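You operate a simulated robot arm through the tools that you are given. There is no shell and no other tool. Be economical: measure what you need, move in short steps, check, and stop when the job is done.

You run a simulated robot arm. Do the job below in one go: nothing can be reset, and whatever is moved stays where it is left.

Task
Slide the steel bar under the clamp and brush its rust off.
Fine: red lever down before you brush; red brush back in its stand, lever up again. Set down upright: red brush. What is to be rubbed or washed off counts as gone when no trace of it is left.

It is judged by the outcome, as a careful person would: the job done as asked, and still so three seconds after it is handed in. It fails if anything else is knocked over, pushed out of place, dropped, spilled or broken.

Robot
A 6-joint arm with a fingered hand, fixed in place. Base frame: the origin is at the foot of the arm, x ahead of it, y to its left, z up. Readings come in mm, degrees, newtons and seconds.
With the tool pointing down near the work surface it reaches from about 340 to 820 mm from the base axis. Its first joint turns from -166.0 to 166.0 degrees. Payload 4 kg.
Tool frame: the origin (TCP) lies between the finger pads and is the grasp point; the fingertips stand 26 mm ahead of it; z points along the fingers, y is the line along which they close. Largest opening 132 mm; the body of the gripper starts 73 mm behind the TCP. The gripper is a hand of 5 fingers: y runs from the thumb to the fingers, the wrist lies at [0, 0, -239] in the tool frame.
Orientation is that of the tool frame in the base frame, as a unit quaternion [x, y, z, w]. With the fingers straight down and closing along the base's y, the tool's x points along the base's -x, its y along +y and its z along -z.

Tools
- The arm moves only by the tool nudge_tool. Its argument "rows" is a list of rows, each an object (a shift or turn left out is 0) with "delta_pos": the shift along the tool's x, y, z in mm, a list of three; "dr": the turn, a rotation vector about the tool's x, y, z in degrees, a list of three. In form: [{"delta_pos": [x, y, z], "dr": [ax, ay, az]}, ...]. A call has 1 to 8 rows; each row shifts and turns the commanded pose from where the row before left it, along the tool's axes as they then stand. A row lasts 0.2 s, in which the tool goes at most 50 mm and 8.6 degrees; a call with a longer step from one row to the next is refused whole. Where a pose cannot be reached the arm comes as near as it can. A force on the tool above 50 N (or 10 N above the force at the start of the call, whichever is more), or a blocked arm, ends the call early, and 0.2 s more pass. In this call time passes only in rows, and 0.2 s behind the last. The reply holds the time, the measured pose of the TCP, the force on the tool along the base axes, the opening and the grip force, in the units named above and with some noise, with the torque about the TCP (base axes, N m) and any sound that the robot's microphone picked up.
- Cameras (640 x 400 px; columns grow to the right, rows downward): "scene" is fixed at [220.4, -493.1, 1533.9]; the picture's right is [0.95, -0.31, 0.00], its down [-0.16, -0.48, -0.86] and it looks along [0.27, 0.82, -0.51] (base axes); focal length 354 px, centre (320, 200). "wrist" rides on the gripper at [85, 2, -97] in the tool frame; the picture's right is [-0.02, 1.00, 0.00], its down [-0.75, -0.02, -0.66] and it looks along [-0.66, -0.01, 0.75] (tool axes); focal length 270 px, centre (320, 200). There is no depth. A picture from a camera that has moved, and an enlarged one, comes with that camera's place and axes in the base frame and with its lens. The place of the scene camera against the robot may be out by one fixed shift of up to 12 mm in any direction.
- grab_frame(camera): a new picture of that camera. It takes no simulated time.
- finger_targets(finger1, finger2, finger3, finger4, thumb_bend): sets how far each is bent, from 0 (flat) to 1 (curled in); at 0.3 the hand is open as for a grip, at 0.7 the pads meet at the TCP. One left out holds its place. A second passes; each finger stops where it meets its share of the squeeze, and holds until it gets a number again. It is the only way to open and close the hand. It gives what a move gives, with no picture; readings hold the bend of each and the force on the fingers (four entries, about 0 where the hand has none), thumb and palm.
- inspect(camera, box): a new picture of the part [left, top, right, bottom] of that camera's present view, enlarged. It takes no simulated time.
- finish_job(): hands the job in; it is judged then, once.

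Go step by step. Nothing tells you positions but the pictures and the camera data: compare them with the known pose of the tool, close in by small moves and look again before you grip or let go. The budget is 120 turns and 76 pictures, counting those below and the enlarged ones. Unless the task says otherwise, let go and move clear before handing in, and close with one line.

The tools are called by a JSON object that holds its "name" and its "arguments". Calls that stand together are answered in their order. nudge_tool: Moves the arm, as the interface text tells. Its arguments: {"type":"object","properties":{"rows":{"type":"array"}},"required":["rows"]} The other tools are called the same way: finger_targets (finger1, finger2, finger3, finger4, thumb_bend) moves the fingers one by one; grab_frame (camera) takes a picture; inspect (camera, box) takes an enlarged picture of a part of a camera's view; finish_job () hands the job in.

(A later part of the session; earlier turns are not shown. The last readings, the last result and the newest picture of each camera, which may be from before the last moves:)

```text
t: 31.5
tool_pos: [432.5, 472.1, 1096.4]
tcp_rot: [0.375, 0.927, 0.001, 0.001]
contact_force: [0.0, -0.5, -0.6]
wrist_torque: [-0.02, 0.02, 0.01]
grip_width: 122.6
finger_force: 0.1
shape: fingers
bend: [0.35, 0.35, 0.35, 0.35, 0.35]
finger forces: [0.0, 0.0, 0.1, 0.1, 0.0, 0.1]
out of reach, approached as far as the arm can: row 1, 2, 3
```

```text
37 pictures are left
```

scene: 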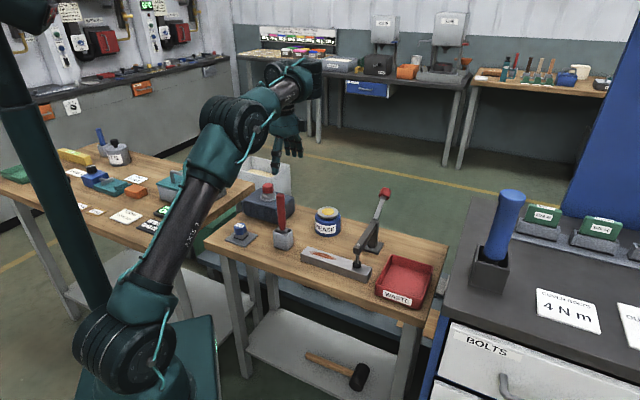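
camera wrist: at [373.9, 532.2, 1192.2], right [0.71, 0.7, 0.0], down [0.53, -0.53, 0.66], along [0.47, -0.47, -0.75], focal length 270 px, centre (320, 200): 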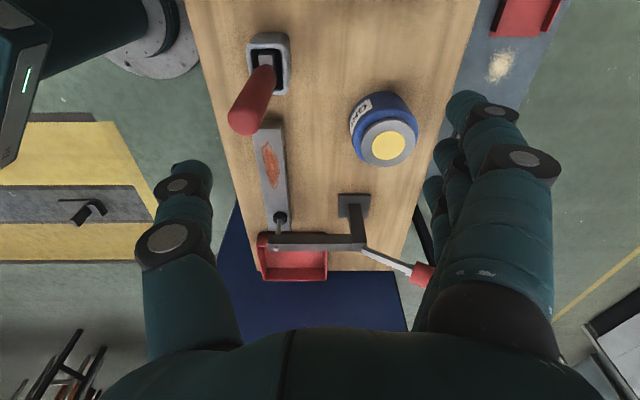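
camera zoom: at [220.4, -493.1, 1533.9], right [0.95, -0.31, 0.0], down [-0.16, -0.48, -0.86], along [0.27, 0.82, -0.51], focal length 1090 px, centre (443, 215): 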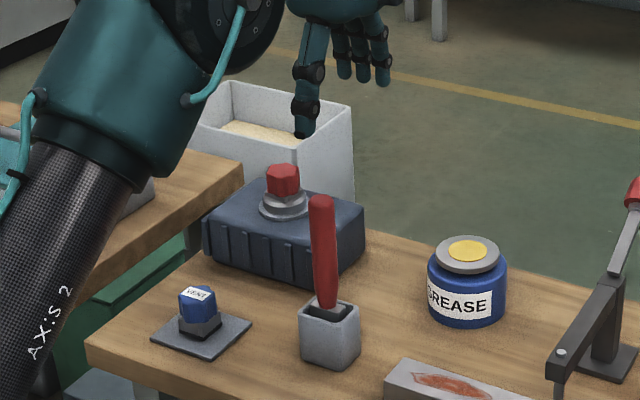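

The arm flipped to an elbow-low branch when it was fully stretched at the clamp. I'll stretch it out again upward, overshooting, and come back so the elbow returns to the upper branch, all well clear of everything.

{"name": "nudge_tool", "arguments": {"rows": [{"delta_pos": [0, 0, -48]}, {"delta_pos": [0, 0, -48]}, {"delta_pos": [0, 0, -48]}, {"delta_pos": [0, 0, -48]}, {"delta_pos": [0, 0, -48]}, {"delta_pos": [0, 0, -48]}, {"delta_pos": [0, 0, -48]}]}}

{"name": "grab_frame", "arguments": {"camera": "scene"}}

```text
t: 33.1
tool_pos: [383.2, 415.6, 1323.4]
tcp_rot: [0.375, 0.927, 0.003, 0.003]
contact_force: [-0.1, 0.0, 0.1]
wrist_torque: [-0.01, 0.0, 0.03]
grip_width: 122.9
finger_force: 0.1
shape: fingers
bend: [0.35, 0.35, 0.35, 0.35, 0.35]
finger forces: [0.0, 0.1, 0.1, 0.0, 0.1, 0.0]
out of reach, approached as far as the arm can: row 4, 5, 6, 7
```

```text
36 pictures are left
```

scene: 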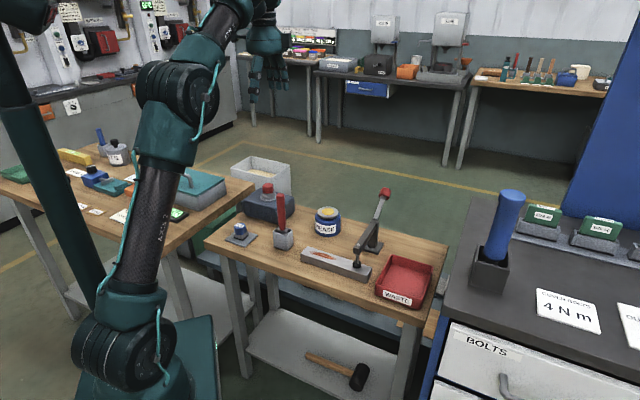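

The arm is straight now. Coming inward at this height and checking which way the elbow bends.

{"name": "nudge_tool", "arguments": {"rows": [{"delta_pos": [0, -45, 0]}, {"delta_pos": [0, -45, 0]}, {"delta_pos": [0, -45, 0]}]}}

{"name": "grab_frame", "arguments": {"camera": "scene"}}

```text
t: 33.9
tool_pos: [290.1, 318.0, 1324.4]
tcp_rot: [0.374, 0.927, 0.002, 0.002]
contact_force: [0.5, 0.2, -0.6]
wrist_torque: [0.0, 0.0, 0.02]
grip_width: 122.8
finger_force: 0.0
shape: fingers
bend: [0.35, 0.35, 0.35, 0.35, 0.35]
finger forces: [0.0, 0.1, 0.1, 0.0, 0.0, 0.0]
```

```text
35 pictures are left
```

scene: 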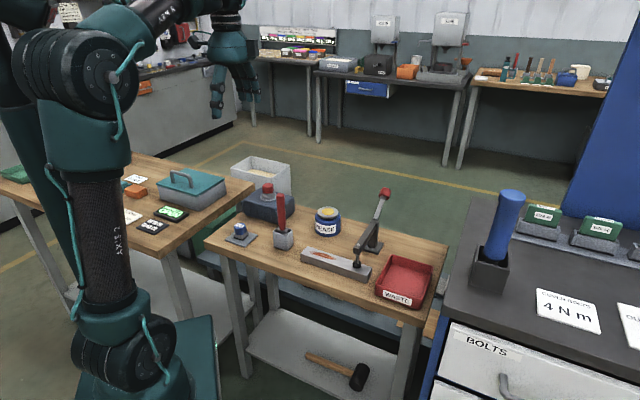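

The elbow is back up. Now descend and approach the brush hover point.

{"name": "nudge_tool", "arguments": {"rows": [{"delta_pos": [0, 10, 48]}, {"delta_pos": [0, 10, 48]}, {"delta_pos": [0, 10, 48]}, {"delta_pos": [0, 20, 45]}, {"delta_pos": [1, 34, 30]}, {"delta_pos": [1, 34, 30]}, {"delta_pos": [1, 34, 30]}]}}

{"name": "grab_frame", "arguments": {"camera": "wrist"}}

```text
t: 35.5
tool_pos: [394.7, 433.8, 1046.8]
tcp_rot: [0.374, 0.927, 0.002, 0.003]
contact_force: [0.8, 0.1, 0.0]
wrist_torque: [0.04, 0.0, 0.01]
grip_width: 122.5
finger_force: 0.0
shape: fingers
bend: [0.35, 0.35, 0.35, 0.35, 0.35]
finger forces: [0.1, 0.1, 0.0, 0.1, 0.0, 0.0]
```

```text
34 pictures are left
camera wrist: at [336.4, 494.4, 1141.7], right [0.71, 0.71, 0.01], down [0.53, -0.54, 0.66], along [0.47, -0.46, -0.75], focal length 270 px, centre (320, 200)
```

wrist: 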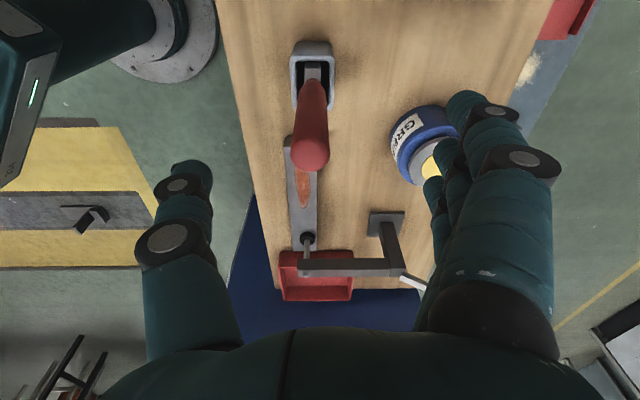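

The handle is 6 mm toward the thumb side. I'll correct that and descend around it.

{"name": "nudge_tool", "arguments": {"rows": [{"delta_pos": [-2, -6, 8]}, {"delta_pos": [0, 0, 30]}, {"delta_pos": [0, 0, 30]}, {"delta_pos": [0, 0, 28]}]}}

{"name": "grab_frame", "arguments": {"camera": "wrist"}}

{"name": "inspect", "arguments": {"camera": "scene", "box": [220, 130, 350, 260]}}

```text
t: 36.5
tool_pos: [390.8, 425.3, 948.2]
tcp_rot: [0.375, 0.927, 0.003, 0.002]
contact_force: [0.3, -0.4, 0.2]
wrist_torque: [0.01, -0.02, -0.03]
grip_width: 122.7
finger_force: 0.1
shape: fingers
bend: [0.35, 0.35, 0.35, 0.35, 0.35]
finger forces: [0.0, 0.0, 0.0, 0.0, 0.1, 0.1]
```

```text
33 pictures are left
camera wrist: at [332.7, 485.9, 1043.9], right [0.71, 0.71, 0.01], down [0.53, -0.54, 0.66], along [0.47, -0.46, -0.75], focal length 270 px, centre (320, 200)
```

wrist: 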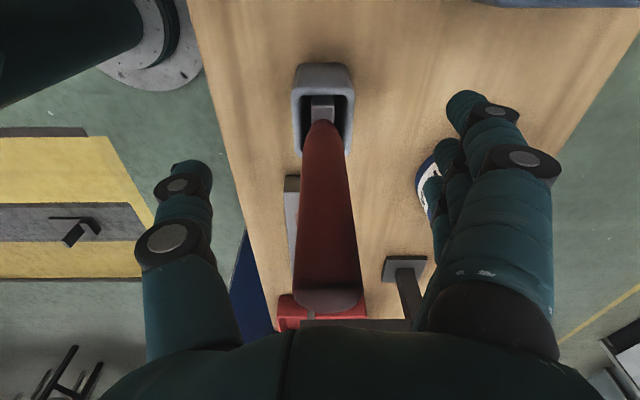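

```text
3.08 times, centred on (285, 195) of scene
camera zoom: at [220.4, -493.1, 1533.9], right [0.95, -0.31, 0.0], down [-0.16, -0.48, -0.86], along [0.27, 0.82, -0.51], focal length 1090 px, centre (428, 215)
```

zoom: 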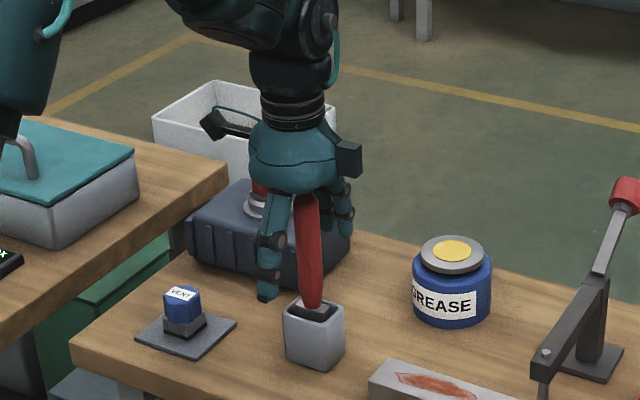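

The handle runs through the TCP with its top clear of the palm. Closing on it.

{"name": "finger_targets", "arguments": {"finger1": 0.75, "finger2": 0.75, "finger3": 0.75, "finger4": 0.75, "thumb_bend": 0.7}}

{"name": "grab_frame", "arguments": {"camera": "wrist"}}

```text
t: 37.5
tool_pos: [391.0, 425.3, 947.5]
tcp_rot: [0.374, 0.927, 0.003, 0.001]
contact_force: [0.2, -0.4, -0.5]
wrist_torque: [-0.01, -0.03, -0.02]
grip_width: 25.5
finger_force: 10.5
shape: fingers
bend: [0.75, 0.73, 0.68, 0.75, 0.67]
finger forces: [0.0, 3.6, 8.0, 0.0, 9.8, 0.0]
```

```text
31 pictures are left
camera wrist: at [332.7, 486.0, 1044.2], right [0.71, 0.71, 0.01], down [0.53, -0.54, 0.66], along [0.47, -0.46, -0.75], focal length 270 px, centre (320, 200)
```

wrist: 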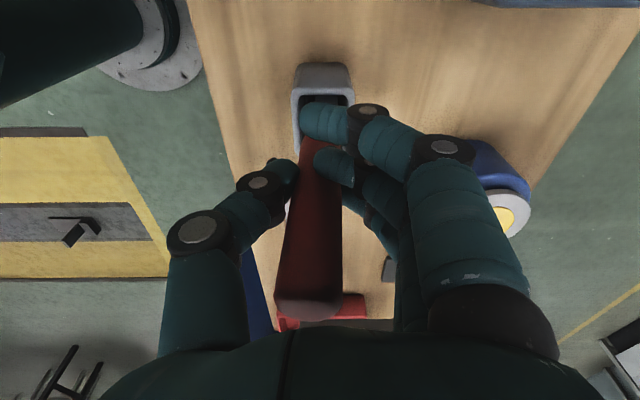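

Gripped by two fingers and thumb at about 10 N. I'll firm up a little, then lift slowly.

{"name": "finger_targets", "arguments": {"finger2": 0.85, "finger3": 0.82, "thumb_bend": 0.8}}

{"name": "nudge_tool", "arguments": {"rows": [{"delta_pos": [0, 0, -8]}, {"delta_pos": [0, 0, -12]}, {"delta_pos": [0, 0, -20]}, {"delta_pos": [0, 0, -25]}, {"delta_pos": [0, 0, -25]}]}}

{"name": "grab_frame", "arguments": {"camera": "wrist"}}

{"name": "inspect", "arguments": {"camera": "scene", "box": [220, 110, 350, 250]}}

```text
t: 38.5
tool_pos: [390.2, 425.0, 947.4]
tcp_rot: [0.375, 0.927, 0.003, 0.002]
contact_force: [1.0, -1.0, -0.5]
wrist_torque: [-0.1, -0.18, -0.01]
grip_width: 22.7
finger_force: 18.1
shape: fingers
bend: [0.75, 0.8, 0.68, 0.75, 0.69]
finger forces: [0.0, 9.7, 10.6, 0.0, 16.3, 0.0]
```

```text
t: 39.7
tool_pos: [390.6, 423.8, 1039.1]
tcp_rot: [0.375, 0.927, 0.002, 0.001]
contact_force: [0.7, -0.2, -0.3]
wrist_torque: [-0.01, -0.01, -0.03]
grip_width: 21.9
finger_force: 18.8
shape: fingers
bend: [0.75, 0.81, 0.66, 0.75, 0.71]
finger forces: [0.0, 9.6, 10.6, 0.0, 17.2, 0.0]
```

```text
30 pictures are left
camera wrist: at [332.8, 484.7, 1135.2], right [0.71, 0.71, 0.01], down [0.53, -0.54, 0.66], along [0.47, -0.46, -0.75], focal length 270 px, centre (320, 200)
```

wrist: 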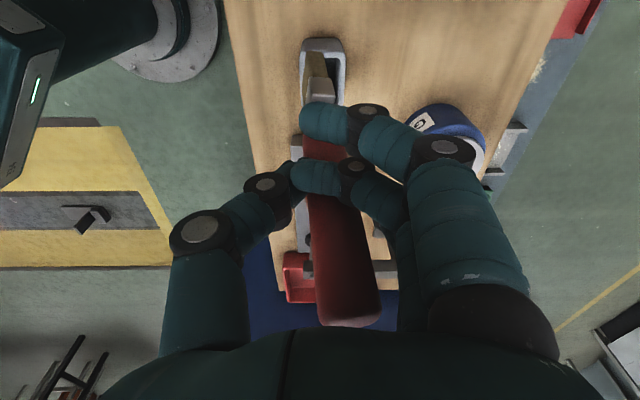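

```text
2.86 times, centred on (285, 180) of scene
camera zoom: at [220.4, -493.1, 1533.9], right [0.95, -0.31, 0.0], down [-0.16, -0.48, -0.86], along [0.27, 0.82, -0.51], focal length 1012 px, centre (420, 257)
```

zoom: 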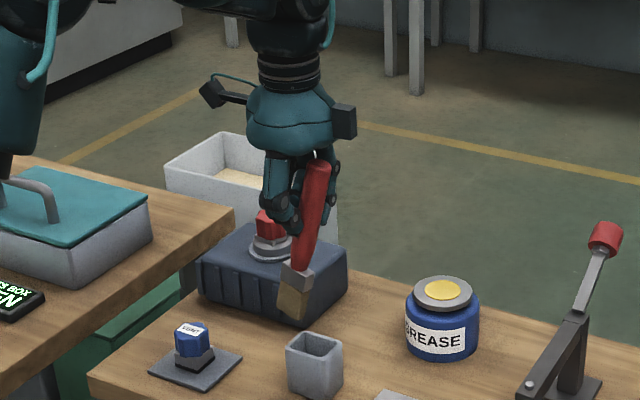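

The brush is out but has tilted about 14° in the hand (bristles trailing). I'll tilt the hand to bring the brush vertical, and check.

{"name": "nudge_tool", "arguments": {"rows": [{"delta_pos": [0, 0, -10]}, {"dr": [-2, -7, 0]}, {"dr": [-2, -7, 0]}]}}

{"name": "grab_frame", "arguments": {"camera": "wrist"}}

{"name": "inspect", "arguments": {"camera": "scene", "box": [220, 110, 350, 250]}}

```text
t: 40.5
tool_pos: [390.9, 424.0, 1047.1]
tcp_rot: [0.372, 0.919, -0.01, 0.13]
contact_force: [0.6, -0.3, -0.7]
wrist_torque: [0.01, -0.03, 0.0]
grip_width: 21.9
finger_force: 18.0
shape: fingers
bend: [0.75, 0.81, 0.66, 0.75, 0.71]
finger forces: [0.1, 9.2, 10.4, 0.0, 17.0, 0.1]
```

```text
28 pictures are left
camera wrist: at [313.1, 494.3, 1120.3], right [0.7, 0.71, 0.08], down [0.36, -0.45, 0.82], along [0.62, -0.55, -0.57], focal length 270 px, centre (320, 200)
```

wrist: 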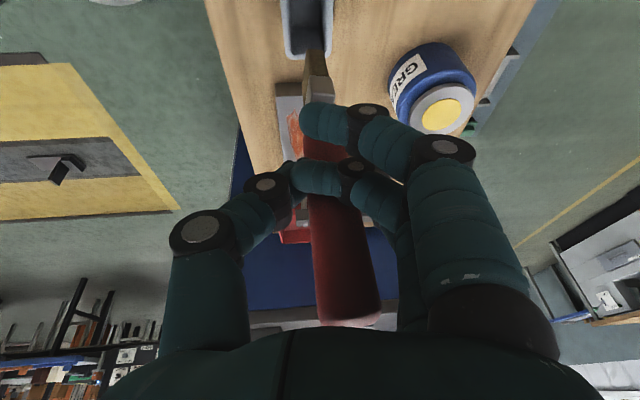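

```text
2.86 times, centred on (285, 180) of scene
camera zoom: at [220.4, -493.1, 1533.9], right [0.95, -0.31, 0.0], down [-0.16, -0.48, -0.86], along [0.27, 0.82, -0.51], focal length 1012 px, centre (420, 257)
```

zoom: 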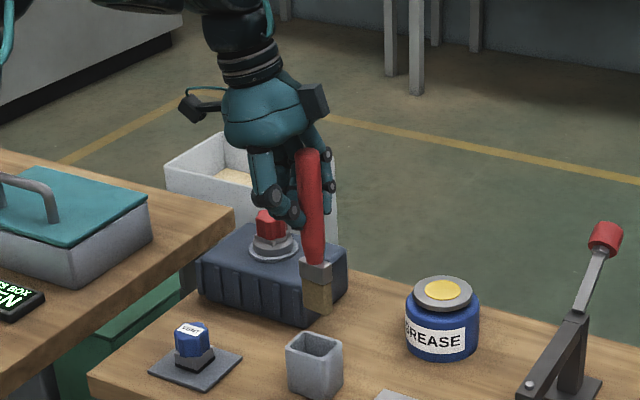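

The brush now hangs vertical with its bristle tip about 135 mm below the TCP. I'll carry it over the rust and stop ~35 mm above the bar.

{"name": "nudge_tool", "arguments": {"rows": [{"delta_pos": [-31.8, -9.5, 20.1]}, {"delta_pos": [-31.8, -9.5, 20.1]}, {"delta_pos": [-31.8, -9.5, 20.1]}]}}

{"name": "grab_frame", "arguments": {"camera": "wrist"}}

{"name": "inspect", "arguments": {"camera": "scene", "box": [240, 130, 400, 290]}}

```text
t: 41.3
tool_pos: [450.4, 331.4, 1009.3]
tcp_rot: [0.372, 0.919, -0.011, 0.128]
contact_force: [0.8, 0.2, -1.6]
wrist_torque: [0.01, 0.03, 0.01]
grip_width: 21.9
finger_force: 18.2
shape: fingers
bend: [0.75, 0.81, 0.66, 0.75, 0.71]
finger forces: [0.0, 9.1, 10.3, 0.1, 17.2, 0.1]
```

```text
26 pictures are left
camera wrist: at [372.9, 401.2, 1083.1], right [0.7, 0.71, 0.08], down [0.36, -0.45, 0.82], along [0.62, -0.54, -0.57], focal length 270 px, centre (320, 200)
```

wrist: 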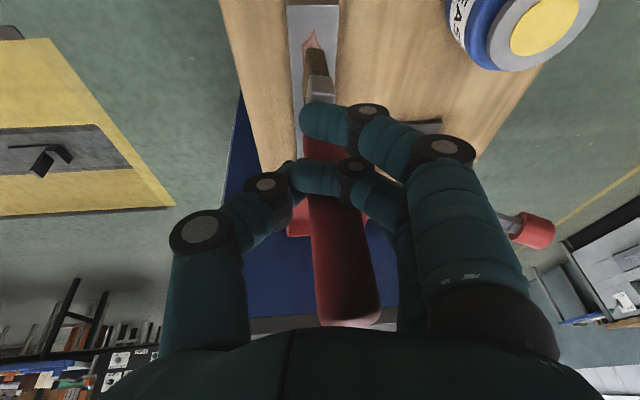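

```text
2.50 times, centred on (320, 210) of scene
camera zoom: at [220.4, -493.1, 1533.9], right [0.95, -0.31, 0.0], down [-0.16, -0.48, -0.86], along [0.27, 0.82, -0.51], focal length 885 px, centre (320, 175)
```

zoom: 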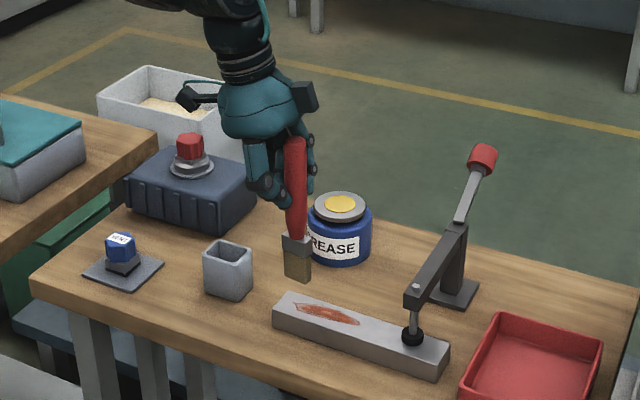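

The tip is above the start of the rust, as computed. Lowering to first contact.

{"name": "nudge_tool", "arguments": {"rows": [{"delta_pos": [4, -1.2, 15.5]}, {"delta_pos": [4, -1.2, 15.5]}, {"delta_pos": [0.7, -0.2, 2.9]}, {"delta_pos": [0.5, -0.2, 1.9]}]}}

{"name": "inspect", "arguments": {"camera": "scene", "box": [280, 190, 380, 290]}}

```text
t: 42.3
tool_pos: [450.9, 331.2, 972.3]
tcp_rot: [0.372, 0.919, -0.011, 0.129]
contact_force: [0.1, -0.3, -1.5]
wrist_torque: [-0.02, 0.04, 0.01]
grip_width: 22.1
finger_force: 14.5
shape: fingers
bend: [0.75, 0.82, 0.66, 0.75, 0.71]
finger forces: [0.1, 0.0, 10.3, 0.1, 17.4, 0.0]
```

```text
4.00 times, centred on (330, 240) of scene
camera zoom: at [220.4, -493.1, 1533.9], right [0.95, -0.31, 0.0], down [-0.16, -0.48, -0.86], along [0.27, 0.82, -0.51], focal length 1416 px, centre (280, 40)
```

zoom: 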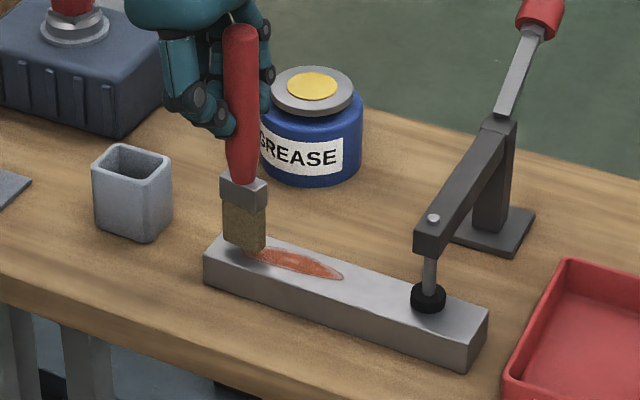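

The tip is at the bar surface. I'll press a few mm and make a first stroke toward the clamp.

{"name": "nudge_tool", "arguments": {"rows": [{"delta_pos": [0.7, -0.2, 2.9]}, {"delta_pos": [0.5, -0.1, 1.9]}, {"delta_pos": [-14.5, -0.4, 3.7]}, {"delta_pos": [-14.5, -0.4, 3.7]}, {"delta_pos": [-14.5, -0.4, 3.7]}]}}

{"name": "inspect", "arguments": {"camera": "scene", "box": [280, 190, 380, 290]}}

```text
t: 43.5
tool_pos: [481.3, 300.9, 968.8]
tcp_rot: [0.371, 0.92, -0.01, 0.128]
contact_force: [-0.7, -0.8, -0.5]
wrist_torque: [-0.03, 0.01, 0.0]
grip_width: 22.1
finger_force: 13.8
shape: fingers
bend: [0.75, 0.82, 0.66, 0.75, 0.71]
finger forces: [0.0, 0.0, 10.4, 0.0, 17.6, 0.1]
```

```text
4.00 times, centred on (330, 240) of scene
camera zoom: at [220.4, -493.1, 1533.9], right [0.95, -0.31, 0.0], down [-0.16, -0.48, -0.86], along [0.27, 0.82, -0.51], focal length 1416 px, centre (280, 40)
```

zoom: 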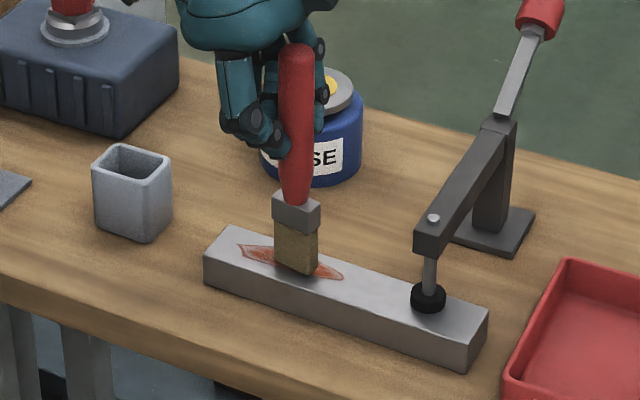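

No contact force yet, so I'll lower further in small steps.

{"name": "nudge_tool", "arguments": {"rows": [{"delta_pos": [0.7, -0.2, 2.9]}, {"delta_pos": [0.5, -0.1, 1.9]}]}}

{"name": "nudge_tool", "arguments": {"rows": [{"delta_pos": [0.5, -0.1, 1.9]}, {"delta_pos": [0.5, -0.1, 1.9]}]}}

```text
t: 44.1
tool_pos: [483.3, 299.1, 962.6]
tcp_rot: [0.373, 0.919, -0.01, 0.128]
contact_force: [0.6, -2.4, 17.5]
wrist_torque: [-0.05, -0.18, 0.01]
grip_width: 21.4
finger_force: 18.9
shape: fingers
bend: [0.75, 0.82, 0.67, 0.75, 0.72]
finger forces: [0.0, 0.0, 11.9, 0.0, 25.2, 0.0]
```

```text
t: 44.7
tool_pos: [481.3, 299.7, 958.7]
tcp_rot: [0.372, 0.919, -0.01, 0.128]
contact_force: [-1.1, -0.9, 17.9]
wrist_torque: [-0.04, -0.17, 0.03]
grip_width: 21.0
finger_force: 19.6
shape: fingers
bend: [0.75, 0.82, 0.67, 0.75, 0.73]
finger forces: [0.0, 0.0, 11.2, 0.5, 27.1, 0.0]
```

In contact at about 18 N, with the brush sliding slightly in the grip. I'll ease up a little and stroke to the clamp-side end of the rust, then back.

{"name": "nudge_tool", "arguments": {"rows": [{"delta_pos": [-0.4, 0.1, -1.5]}, {"delta_pos": [-13.6, -0.4, 3.4]}, {"delta_pos": [-13.6, -0.4, 3.4]}, {"delta_pos": [-13.6, -0.4, 3.4]}, {"delta_pos": [-13.6, -0.4, 3.4]}]}}

{"name": "inspect", "arguments": {"camera": "scene", "box": [280, 190, 380, 290]}}

```text
t: 45.9
tool_pos: [523.8, 261.0, 959.7]
tcp_rot: [0.37, 0.92, -0.011, 0.128]
contact_force: [-1.7, 1.7, 4.9]
wrist_torque: [0.14, 0.1, 0.02]
grip_width: 21.3
finger_force: 21.3
shape: fingers
bend: [0.75, 0.82, 0.67, 0.74, 0.73]
finger forces: [0.0, 0.1, 10.4, 5.3, 25.9, 0.1]
```

```text
4.00 times, centred on (330, 240) of scene
camera zoom: at [220.4, -493.1, 1533.9], right [0.95, -0.31, 0.0], down [-0.16, -0.48, -0.86], along [0.27, 0.82, -0.51], focal length 1416 px, centre (280, 40)
```

zoom: 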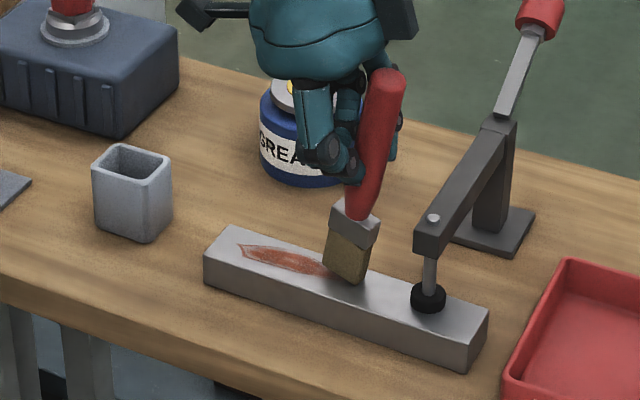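

The brush tilts as it drags, but the rust is fading. I'll stroke all the way back.

{"name": "nudge_tool", "arguments": {"rows": [{"delta_pos": [19.4, 0.5, -4.9]}, {"delta_pos": [19.4, 0.5, -4.9]}, {"delta_pos": [19.4, 0.5, -4.9]}, {"delta_pos": [19.4, 0.5, -4.9]}, {"delta_pos": [19.4, 0.5, -4.9]}, {"delta_pos": [19.4, 0.5, -4.9]}]}}

{"name": "inspect", "arguments": {"camera": "scene", "box": [280, 190, 380, 290]}}

```text
t: 47.3
tool_pos: [436.8, 344.2, 960.3]
tcp_rot: [0.372, 0.919, -0.011, 0.129]
contact_force: [-0.5, 0.3, 1.0]
wrist_torque: [-0.02, -0.05, 0.0]
grip_width: 21.4
finger_force: 16.2
shape: fingers
bend: [0.75, 0.82, 0.67, 0.75, 0.72]
finger forces: [0.1, 0.0, 10.0, 0.4, 22.1, 0.1]
```

```text
4.00 times, centred on (330, 240) of scene
camera zoom: at [220.4, -493.1, 1533.9], right [0.95, -0.31, 0.0], down [-0.16, -0.48, -0.86], along [0.27, 0.82, -0.51], focal length 1416 px, centre (280, 40)
```

zoom: 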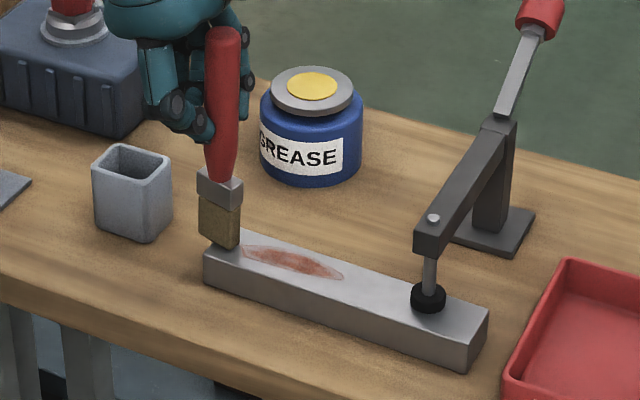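

Fading well. I'll repeat the strokes with slightly more pressure.

{"name": "nudge_tool", "arguments": {"rows": [{"delta_pos": [-19.4, -0.5, 4.9]}, {"delta_pos": [-18.9, -0.6, 6.8]}, {"delta_pos": [-19.4, -0.5, 4.9]}, {"delta_pos": [-19.4, -0.5, 4.9]}, {"delta_pos": [-19.4, -0.5, 4.9]}, {"delta_pos": [-19.4, -0.5, 4.9]}, {"delta_pos": [-10, -0.3, 2.5]}]}}

{"name": "nudge_tool", "arguments": {"rows": [{"delta_pos": [19.4, 0.5, -4.9]}, {"delta_pos": [19.4, 0.5, -4.9]}, {"delta_pos": [19.4, 0.5, -4.9]}, {"delta_pos": [19.4, 0.5, -4.9]}, {"delta_pos": [19.4, 0.5, -4.9]}, {"delta_pos": [15, 0.5, -4]}]}}

{"name": "inspect", "arguments": {"camera": "scene", "box": [280, 190, 380, 290]}}

```text
t: 48.9
tool_pos: [531.2, 253.3, 957.6]
tcp_rot: [0.372, 0.919, -0.01, 0.128]
contact_force: [-0.8, 1.1, 3.3]
wrist_torque: [0.18, 0.14, -0.01]
grip_width: 21.2
finger_force: 22.4
shape: fingers
bend: [0.75, 0.83, 0.67, 0.74, 0.72]
finger forces: [0.1, 0.1, 10.9, 8.1, 25.4, 0.0]
```

```text
t: 50.3
tool_pos: [448.4, 335.2, 958.0]
tcp_rot: [0.371, 0.92, -0.011, 0.128]
contact_force: [0.6, -1.0, 1.9]
wrist_torque: [-0.09, -0.07, -0.01]
grip_width: 21.4
finger_force: 16.2
shape: fingers
bend: [0.75, 0.82, 0.67, 0.75, 0.72]
finger forces: [0.0, 0.1, 9.9, 0.0, 21.9, 0.0]
```

```text
4.00 times, centred on (330, 240) of scene
camera zoom: at [220.4, -493.1, 1533.9], right [0.95, -0.31, 0.0], down [-0.16, -0.48, -0.86], along [0.27, 0.82, -0.51], focal length 1416 px, centre (280, 40)
```

zoom: 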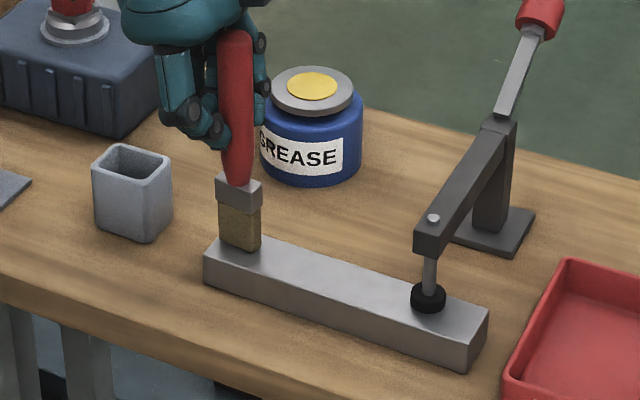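

It looks clean. One more full cycle for safety, then lift and inspect.

{"name": "nudge_tool", "arguments": {"rows": [{"delta_pos": [-19.4, 3, 4.9]}, {"delta_pos": [-19.4, -0.5, 4.9]}, {"delta_pos": [-19.4, -0.5, 4.9]}, {"delta_pos": [-19.4, -0.5, 4.9]}, {"delta_pos": [-19.4, -0.5, 4.9]}, {"delta_pos": [-15, -0.5, 4]}]}}

{"name": "nudge_tool", "arguments": {"rows": [{"delta_pos": [19.4, -5, -4.9]}, {"delta_pos": [19.4, 0.5, -4.9]}, {"delta_pos": [19.4, 0.5, -4.9]}, {"delta_pos": [19.4, 0.5, -4.9]}, {"delta_pos": [19.4, 0.5, -4.9]}, {"delta_pos": [19.4, 0.5, -4.9]}]}}

{"name": "nudge_tool", "arguments": {"rows": [{"delta_pos": [-4, 1.2, -15.5]}, {"delta_pos": [-8, 2.4, -31]}, {"delta_pos": [-8, 2.4, -31]}, {"delta_pos": [30, 4, -7.4]}, {"delta_pos": [30, 4, -7.4]}]}}

{"name": "inspect", "arguments": {"camera": "scene", "box": [240, 150, 380, 290]}}

{"name": "grab_frame", "arguments": {"camera": "wrist"}}

```text
t: 51.7
tool_pos: [532.9, 255.8, 957.5]
tcp_rot: [0.372, 0.919, -0.01, 0.128]
contact_force: [-1.4, 0.7, 5.4]
wrist_torque: [0.17, 0.15, 0.02]
grip_width: 21.4
finger_force: 20.8
shape: fingers
bend: [0.75, 0.83, 0.66, 0.74, 0.72]
finger forces: [0.0, 0.1, 10.5, 6.2, 25.7, 0.1]
```

```text
t: 53.1
tool_pos: [442.6, 337.0, 958.4]
tcp_rot: [0.372, 0.919, -0.011, 0.128]
contact_force: [-0.2, 0.4, -0.8]
wrist_torque: [-0.02, 0.01, 0.0]
grip_width: 21.3
finger_force: 16.1
shape: fingers
bend: [0.75, 0.82, 0.66, 0.75, 0.72]
finger forces: [0.0, 0.1, 9.6, 0.1, 22.3, 0.0]
```

```text
t: 54.3
tool_pos: [403.7, 385.4, 1039.6]
tcp_rot: [0.373, 0.919, -0.011, 0.129]
contact_force: [0.1, -0.1, -0.1]
wrist_torque: [-0.03, 0.0, 0.0]
grip_width: 21.2
finger_force: 15.7
shape: fingers
bend: [0.75, 0.82, 0.66, 0.75, 0.72]
finger forces: [0.1, 0.0, 9.6, 0.0, 22.2, 0.0]
```

```text
2.86 times, centred on (310, 220) of scene
camera zoom: at [220.4, -493.1, 1533.9], right [0.95, -0.31, 0.0], down [-0.16, -0.48, -0.86], along [0.27, 0.82, -0.51], focal length 1012 px, centre (349, 143)
```

zoom: 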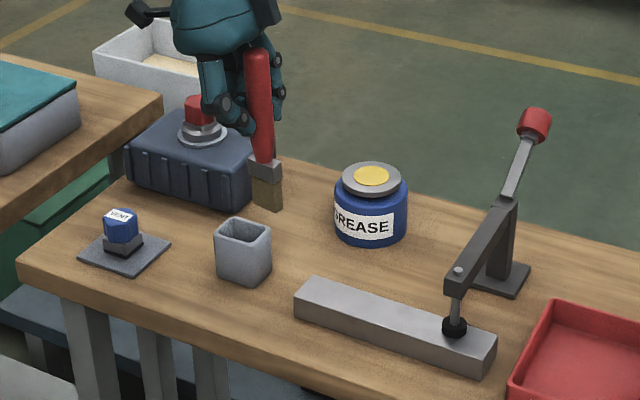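

```text
18 pictures are left
camera wrist: at [325.9, 457.2, 1112.1], right [0.7, 0.71, 0.08], down [0.36, -0.45, 0.82], along [0.62, -0.55, -0.57], focal length 270 px, centre (320, 200)
```

wrist: 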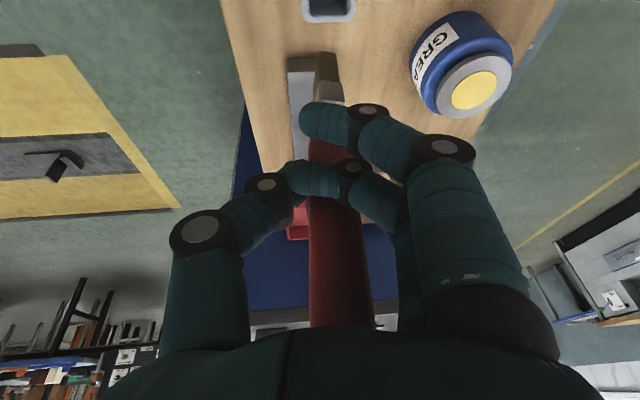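

The bar is clean with no visible rust. Now back to the stand: straighten the small remaining brush tilt and hover the bristles over the stand opening.

{"name": "nudge_tool", "arguments": {"rows": [{"dr": [3.8, -1.5, 0]}, {"delta_pos": [21, 6.8, 3]}, {"delta_pos": [21, 6.8, 3]}]}}

{"name": "grab_frame", "arguments": {"camera": "wrist"}}

{"name": "inspect", "arguments": {"camera": "scene", "box": [230, 140, 330, 260]}}

```text
t: 55.1
tool_pos: [385.5, 424.3, 1022.4]
tcp_rot: [0.376, 0.917, -0.046, 0.128]
contact_force: [-0.9, 1.1, -0.9]
wrist_torque: [0.0, 0.0, -0.01]
grip_width: 21.7
finger_force: 15.7
shape: fingers
bend: [0.75, 0.82, 0.66, 0.75, 0.72]
finger forces: [0.1, 0.0, 9.7, 0.1, 22.1, 0.0]
```

```text
17 pictures are left
camera wrist: at [311.6, 500.2, 1092.8], right [0.71, 0.7, 0.02], down [0.37, -0.4, 0.84], along [0.59, -0.59, -0.55], focal length 270 px, centre (320, 200)
```

wrist: 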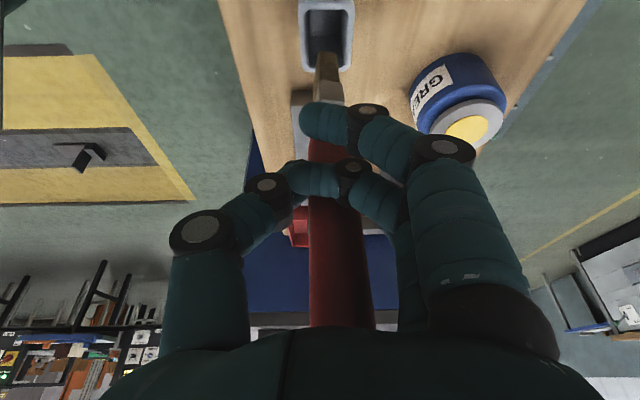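

```text
3.33 times, centred on (280, 200) of scene
camera zoom: at [220.4, -493.1, 1533.9], right [0.95, -0.31, 0.0], down [-0.16, -0.48, -0.86], along [0.27, 0.82, -0.51], focal length 1180 px, centre (453, 200)
```

zoom: 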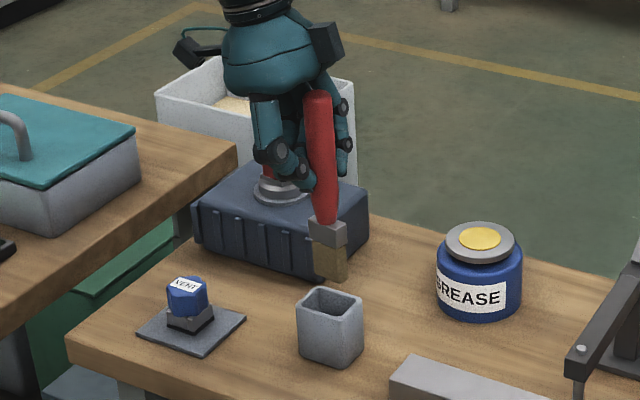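

Let me enlarge the wrist view to measure the bristles against the stand opening precisely.

{"name": "inspect", "arguments": {"camera": "wrist", "box": [260, 0, 400, 110]}}

{"name": "inspect", "arguments": {"camera": "scene", "box": [255, 200, 345, 260]}}

```text
3.64 times, centred on (330, 55) of wrist
camera zoom: at [311.6, 500.2, 1092.8], right [0.71, 0.7, 0.02], down [0.37, -0.4, 0.84], along [0.59, -0.59, -0.55], focal length 983 px, centre (284, 727)
```

zoom: 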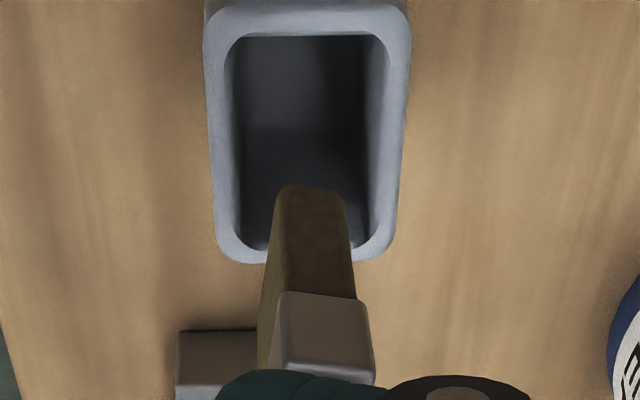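

```text
6.67 times, centred on (300, 230) of scene
camera zoom: at [220.4, -493.1, 1533.9], right [0.95, -0.31, 0.0], down [-0.16, -0.48, -0.86], along [0.27, 0.82, -0.51], focal length 2361 px, centre (453, 0)
```

zoom: 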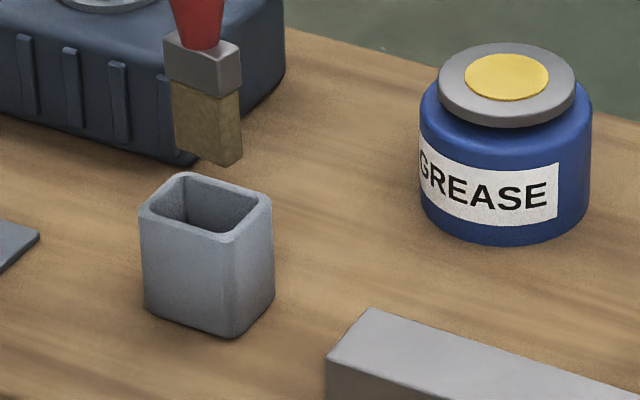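

Both views agree the bristles (about 24×18 mm) sit nearly centred over the 47×32 mm opening. I'll descend slowly into the stand.

{"name": "nudge_tool", "arguments": {"rows": [{"delta_pos": [8, -0.2, 18.5]}, {"delta_pos": [5.4, -0.2, 19.3]}, {"delta_pos": [2.7, -0.1, 9.7]}]}}

{"name": "inspect", "arguments": {"camera": "scene", "box": [240, 160, 340, 260]}}

{"name": "inspect", "arguments": {"camera": "wrist", "box": [260, 0, 400, 110]}}

```text
t: 55.9
tool_pos: [383.7, 424.6, 972.0]
tcp_rot: [0.376, 0.917, -0.045, 0.128]
contact_force: [-1.8, 2.3, 16.1]
wrist_torque: [-0.05, -0.24, -0.02]
grip_width: 21.3
finger_force: 20.0
shape: fingers
bend: [0.75, 0.82, 0.67, 0.75, 0.73]
finger forces: [0.1, 0.0, 11.9, 0.0, 26.7, 1.5]
```

```text
4.00 times, centred on (290, 210) of scene
camera zoom: at [220.4, -493.1, 1533.9], right [0.95, -0.31, 0.0], down [-0.16, -0.48, -0.86], along [0.27, 0.82, -0.51], focal length 1416 px, centre (440, 160)
```

zoom: 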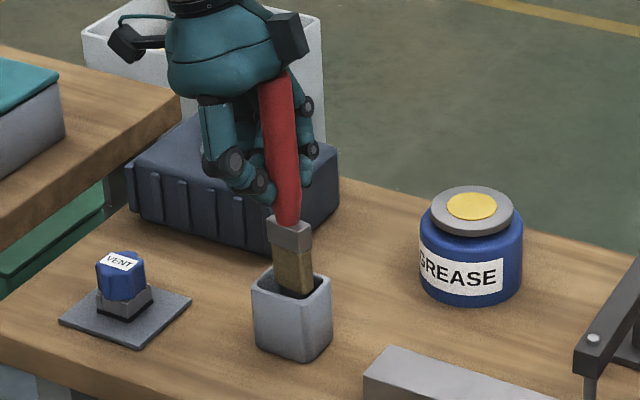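

```text
3.64 times, centred on (330, 55) of wrist
camera zoom: at [309.1, 500.9, 1042.5], right [0.71, 0.7, 0.02], down [0.37, -0.4, 0.84], along [0.59, -0.59, -0.55], focal length 983 px, centre (284, 727)
```

zoom: 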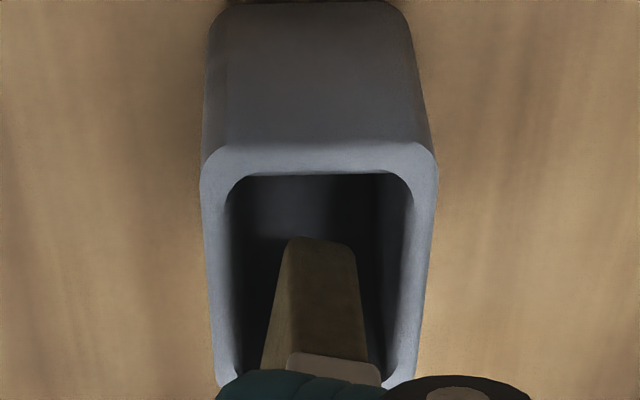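

The bristles caught the clamp-side rim (16 N). I'll lift clear and shift 8–9 mm away from the clamp, then look again.

{"name": "nudge_tool", "arguments": {"rows": [{"delta_pos": [-5.4, 0.2, -19.3]}, {"delta_pos": [8.2, 0, -2.3]}, {"delta_pos": [1.4, 0, 4.8]}]}}

{"name": "inspect", "arguments": {"camera": "wrist", "box": [260, 0, 400, 110]}}

{"name": "inspect", "arguments": {"camera": "scene", "box": [255, 190, 345, 260]}}

```text
t: 56.7
tool_pos: [377.7, 430.2, 986.2]
tcp_rot: [0.375, 0.917, -0.046, 0.127]
contact_force: [0.0, 0.2, -0.4]
wrist_torque: [0.01, -0.04, -0.03]
grip_width: 21.3
finger_force: 16.3
shape: fingers
bend: [0.75, 0.82, 0.66, 0.75, 0.72]
finger forces: [0.0, 0.0, 9.8, 0.2, 23.6, 0.1]
```

```text
3.64 times, centred on (330, 55) of wrist
camera zoom: at [303.8, 507.1, 1056.4], right [0.71, 0.7, 0.02], down [0.37, -0.4, 0.84], along [0.59, -0.59, -0.55], focal length 983 px, centre (284, 727)
```

zoom: 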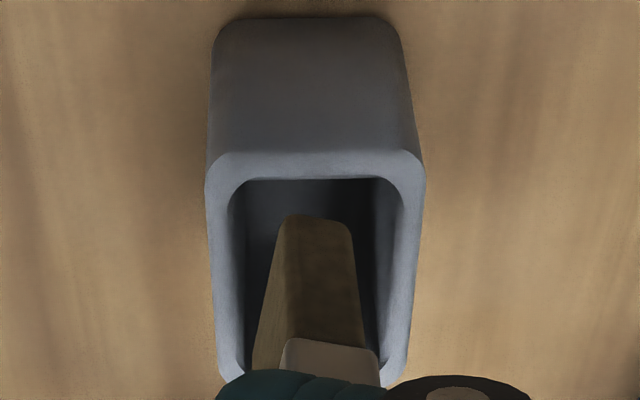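

```text
5.71 times, centred on (300, 225) of scene
camera zoom: at [220.4, -493.1, 1533.9], right [0.95, -0.31, 0.0], down [-0.16, -0.48, -0.86], along [0.27, 0.82, -0.51], focal length 2024 px, centre (434, 57)
```

zoom: 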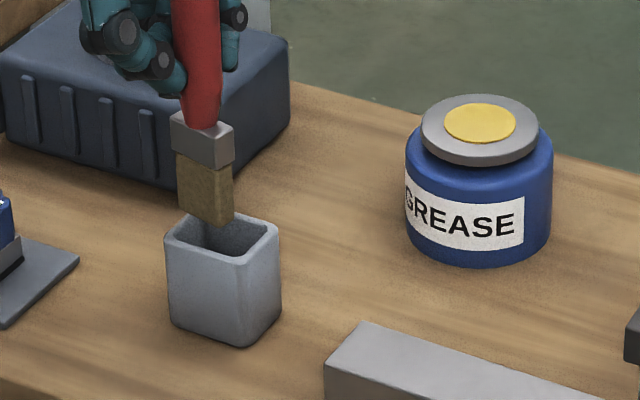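

Comparing the two views, the brush slid up ~14 mm in my grip when it met the clamp-side rim, and I have now overshot slightly the other way. I'll come back 4 mm, nudge 2.5 mm sideways, and lower in small steps.

{"name": "nudge_tool", "arguments": {"rows": [{"delta_pos": [-3.9, 2.5, 1.1]}, {"delta_pos": [2.7, -0.1, 9.7]}, {"delta_pos": [1.6, -0.1, 5.8]}, {"delta_pos": [1.6, -0.1, 5.8]}]}}

```text
t: 57.7
tool_pos: [383.3, 431.1, 965.6]
tcp_rot: [0.375, 0.917, -0.045, 0.127]
contact_force: [0.2, -0.3, -0.7]
wrist_torque: [-0.01, 0.01, 0.01]
grip_width: 21.3
finger_force: 16.6
shape: fingers
bend: [0.75, 0.82, 0.66, 0.75, 0.72]
finger forces: [0.0, 0.0, 9.7, 0.2, 23.7, 0.0]
```

No contact this time, so the bristles are entering the opening. Continuing down.

{"name": "nudge_tool", "arguments": {"rows": [{"delta_pos": [1.9, -0.1, 6.8]}, {"delta_pos": [1.9, -0.1, 6.8]}, {"delta_pos": [1.6, -0.1, 5.8]}]}}

{"name": "inspect", "arguments": {"camera": "scene", "box": [240, 160, 340, 260]}}

```text
t: 58.5
tool_pos: [382.1, 429.2, 945.4]
tcp_rot: [0.376, 0.917, -0.046, 0.128]
contact_force: [-0.2, 0.5, 0.5]
wrist_torque: [0.0, 0.03, 0.01]
grip_width: 21.4
finger_force: 16.9
shape: fingers
bend: [0.75, 0.82, 0.66, 0.75, 0.72]
finger forces: [0.0, 0.1, 9.7, 0.2, 23.7, 0.0]
```

```text
4.00 times, centred on (290, 210) of scene
camera zoom: at [220.4, -493.1, 1533.9], right [0.95, -0.31, 0.0], down [-0.16, -0.48, -0.86], along [0.27, 0.82, -0.51], focal length 1416 px, centre (440, 160)
```

zoom: 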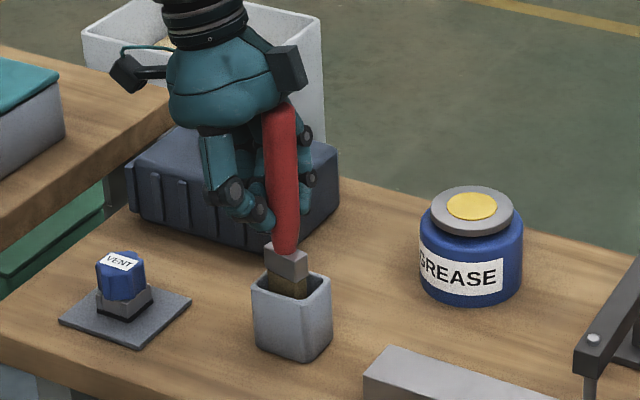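

It's about halfway in with no force. Continuing to the floor of the stand.

{"name": "nudge_tool", "arguments": {"rows": [{"delta_pos": [1.6, -0.1, 5.8]}, {"delta_pos": [1.6, -0.1, 5.8]}, {"delta_pos": [0.8, 0, 2.9]}]}}

{"name": "nudge_tool", "arguments": {"rows": [{"delta_pos": [0.8, 0, 2.9]}, {"delta_pos": [0.8, 0, 2.9]}]}}

```text
t: 59.3
tool_pos: [383.2, 429.3, 932.8]
tcp_rot: [0.378, 0.916, -0.044, 0.128]
contact_force: [1.2, -3.1, 25.2]
wrist_torque: [-0.1, -0.09, 0.04]
grip_width: 21.5
finger_force: 23.6
shape: fingers
bend: [0.75, 0.82, 0.67, 0.75, 0.73]
finger forces: [0.1, 0.0, 12.4, 2.4, 30.5, 2.1]
```

```text
t: 59.8
tool_pos: [383.8, 430.0, 930.4]
tcp_rot: [0.377, 0.916, -0.042, 0.129]
contact_force: [-1.4, -3.3, 16.9]
wrist_torque: [-0.14, 0.17, -0.01]
grip_width: 21.6
finger_force: 24.6
shape: fingers
bend: [0.75, 0.82, 0.67, 0.75, 0.72]
finger forces: [0.0, 0.1, 10.0, 3.3, 27.9, 7.2]
stopped in row 2: the force on the tool passed its limit (the readings are from after the stop); the commanded pose is now the measured one
```

The brush is on the stand floor (the palm is pressing its top). I'll ease up 2 mm and check before letting go.

{"name": "nudge_tool", "arguments": {"rows": [{"delta_pos": [-0.6, 0, -2.4]}]}}

{"name": "inspect", "arguments": {"camera": "scene", "box": [240, 160, 340, 260]}}

```text
t: 60.2
tool_pos: [383.2, 429.8, 931.6]
tcp_rot: [0.376, 0.916, -0.044, 0.129]
contact_force: [1.3, -1.2, 4.3]
wrist_torque: [-0.07, -0.04, -0.02]
grip_width: 21.5
finger_force: 19.4
shape: fingers
bend: [0.75, 0.82, 0.67, 0.75, 0.72]
finger forces: [0.0, 0.0, 10.3, 2.2, 23.4, 3.4]
```

```text
4.00 times, centred on (290, 210) of scene
camera zoom: at [220.4, -493.1, 1533.9], right [0.95, -0.31, 0.0], down [-0.16, -0.48, -0.86], along [0.27, 0.82, -0.51], focal length 1416 px, centre (440, 160)
```

zoom: 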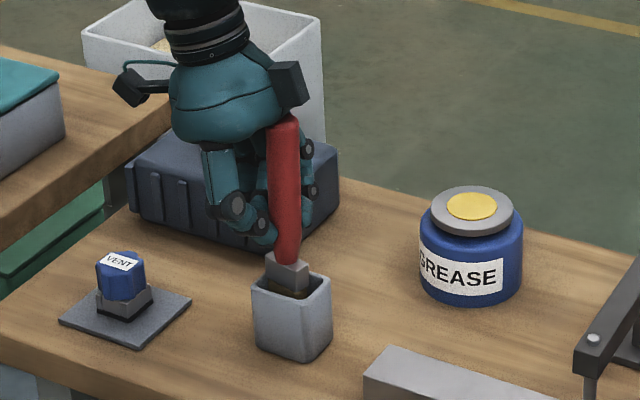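

The brush is well inside but looks about 12 mm higher than originally, so it may be lightly wedged. I'll loosen the grip as a cage and let it settle.

{"name": "finger_targets", "arguments": {"finger1": 0.6, "finger2": 0.62, "finger3": 0.62, "finger4": 0.6, "thumb_bend": 0.64}}

{"name": "inspect", "arguments": {"camera": "scene", "box": [240, 160, 340, 260]}}

```text
t: 61.2
tool_pos: [383.3, 431.0, 930.9]
tcp_rot: [0.376, 0.916, -0.044, 0.129]
contact_force: [0.5, -0.9, 0.2]
wrist_torque: [0.02, 0.0, 0.01]
grip_width: 39.9
finger_force: 0.1
shape: fingers
bend: [0.6, 0.62, 0.62, 0.6, 0.64]
finger forces: [0.0, 0.0, 0.2, 0.0, 0.1, 0.1]
```

```text
4.00 times, centred on (290, 210) of scene
camera zoom: at [220.4, -493.1, 1533.9], right [0.95, -0.31, 0.0], down [-0.16, -0.48, -0.86], along [0.27, 0.82, -0.51], focal length 1416 px, centre (440, 160)
```

zoom: 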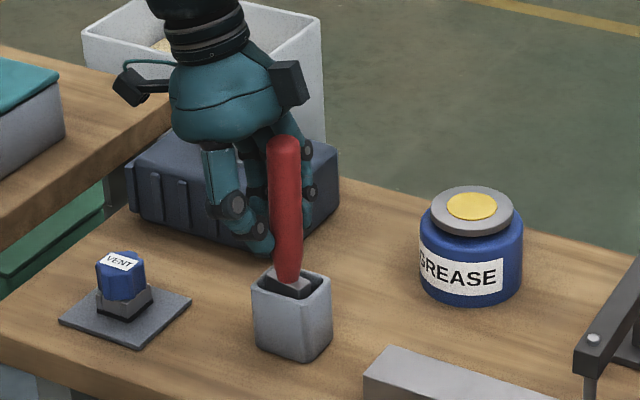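

The brush dropped fully into the stand, upright. Opening wide and rising straight up.

{"name": "finger_targets", "arguments": {"finger1": 0.3, "finger2": 0.3, "finger3": 0.3, "finger4": 0.3, "thumb_bend": 0.35}}

{"name": "nudge_tool", "arguments": {"rows": [{"delta_pos": [-5.4, 0.2, -19.3]}, {"delta_pos": [-9.4, 0.4, -33.8]}, {"delta_pos": [-9.4, 0.4, -33.8]}, {"delta_pos": [-9.4, 0.4, -33.8]}]}}

{"name": "inspect", "arguments": {"camera": "scene", "box": [230, 130, 400, 290]}}

```text
t: 62.2
tool_pos: [383.1, 430.2, 931.5]
tcp_rot: [0.376, 0.916, -0.043, 0.129]
contact_force: [0.1, 0.3, 0.7]
wrist_torque: [-0.02, -0.02, 0.01]
grip_width: 130.3
finger_force: 0.0
shape: fingers
bend: [0.3, 0.3, 0.3, 0.3, 0.35]
finger forces: [0.0, 0.1, 0.1, 0.0, 0.0, 0.0]
```

```text
t: 63.2
tool_pos: [383.8, 427.6, 1056.8]
tcp_rot: [0.377, 0.916, -0.043, 0.129]
contact_force: [-0.4, 0.3, 0.3]
wrist_torque: [0.01, -0.03, -0.01]
grip_width: 130.4
finger_force: 0.1
shape: fingers
bend: [0.3, 0.3, 0.3, 0.3, 0.35]
finger forces: [0.0, 0.1, 0.0, 0.0, 0.0, 0.0]
```

```text
2.50 times, centred on (315, 210) of scene
camera zoom: at [220.4, -493.1, 1533.9], right [0.95, -0.31, 0.0], down [-0.16, -0.48, -0.86], along [0.27, 0.82, -0.51], focal length 885 px, centre (332, 175)
```

zoom: 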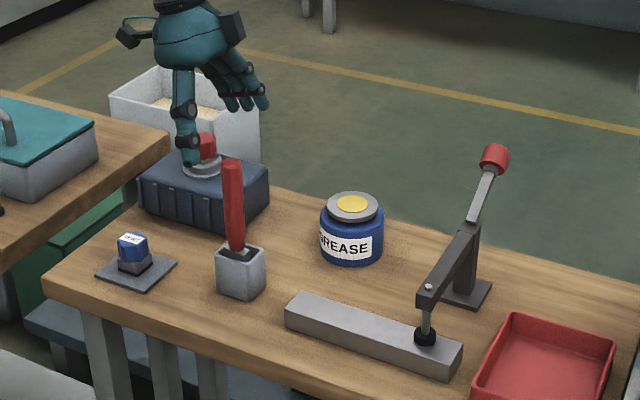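

The brush stands upright in its stand and the bar is clean. Now to raise the lever: I'll straighten the hand and come down beside the lever with fingers beyond the knob, staying low enough to avoid overstretching.

{"name": "nudge_tool", "arguments": {"rows": [{"dr": [0.5, 7.8, 0]}, {"dr": [0.5, 7.8, 0]}, {"delta_pos": [-23.5, 30.2, 9.5]}, {"delta_pos": [-23.5, 30.2, 9.5]}, {"delta_pos": [-23.5, 30.2, 9.5]}, {"delta_pos": [-23.5, 30.2, 9.5]}, {"delta_pos": [-23.5, 30.2, 9.5]}, {"delta_pos": [-23.5, 30.2, 9.5]}]}}

{"name": "nudge_tool", "arguments": {"rows": [{"delta_pos": [0, 0, 20]}, {"delta_pos": [0, 0, 19]}]}}

{"name": "grab_frame", "arguments": {"camera": "wrist"}}

```text
t: 65.0
tool_pos: [610.1, 459.9, 998.3]
tcp_rot: [0.381, 0.925, 0.0, 0.0]
contact_force: [-0.9, -0.3, 0.9]
wrist_torque: [-0.05, 0.01, 0.01]
grip_width: 130.4
finger_force: 0.0
shape: fingers
bend: [0.3, 0.3, 0.3, 0.3, 0.35]
finger forces: [0.0, 0.0, 0.1, 0.1, 0.1, 0.0]
```

```text
t: 65.6
tool_pos: [610.5, 458.5, 960.0]
tcp_rot: [0.38, 0.925, 0.002, 0.0]
contact_force: [0.1, -0.7, 0.1]
wrist_torque: [0.03, 0.03, -0.02]
grip_width: 130.5
finger_force: 0.2
shape: fingers
bend: [0.3, 0.3, 0.3, 0.3, 0.35]
finger forces: [0.0, 0.1, 0.1, 0.0, 0.0, 0.0]
```

```text
5 pictures are left
camera wrist: at [553.0, 520.8, 1056.6], right [0.72, 0.7, 0.0], down [0.52, -0.54, 0.66], along [0.46, -0.47, -0.75], focal length 270 px, centre (320, 200)
```

wrist: 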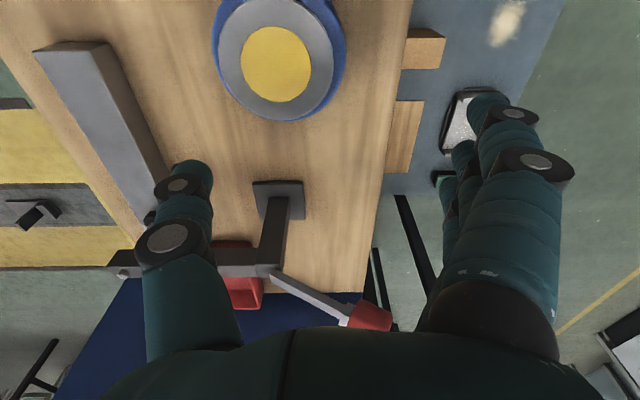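

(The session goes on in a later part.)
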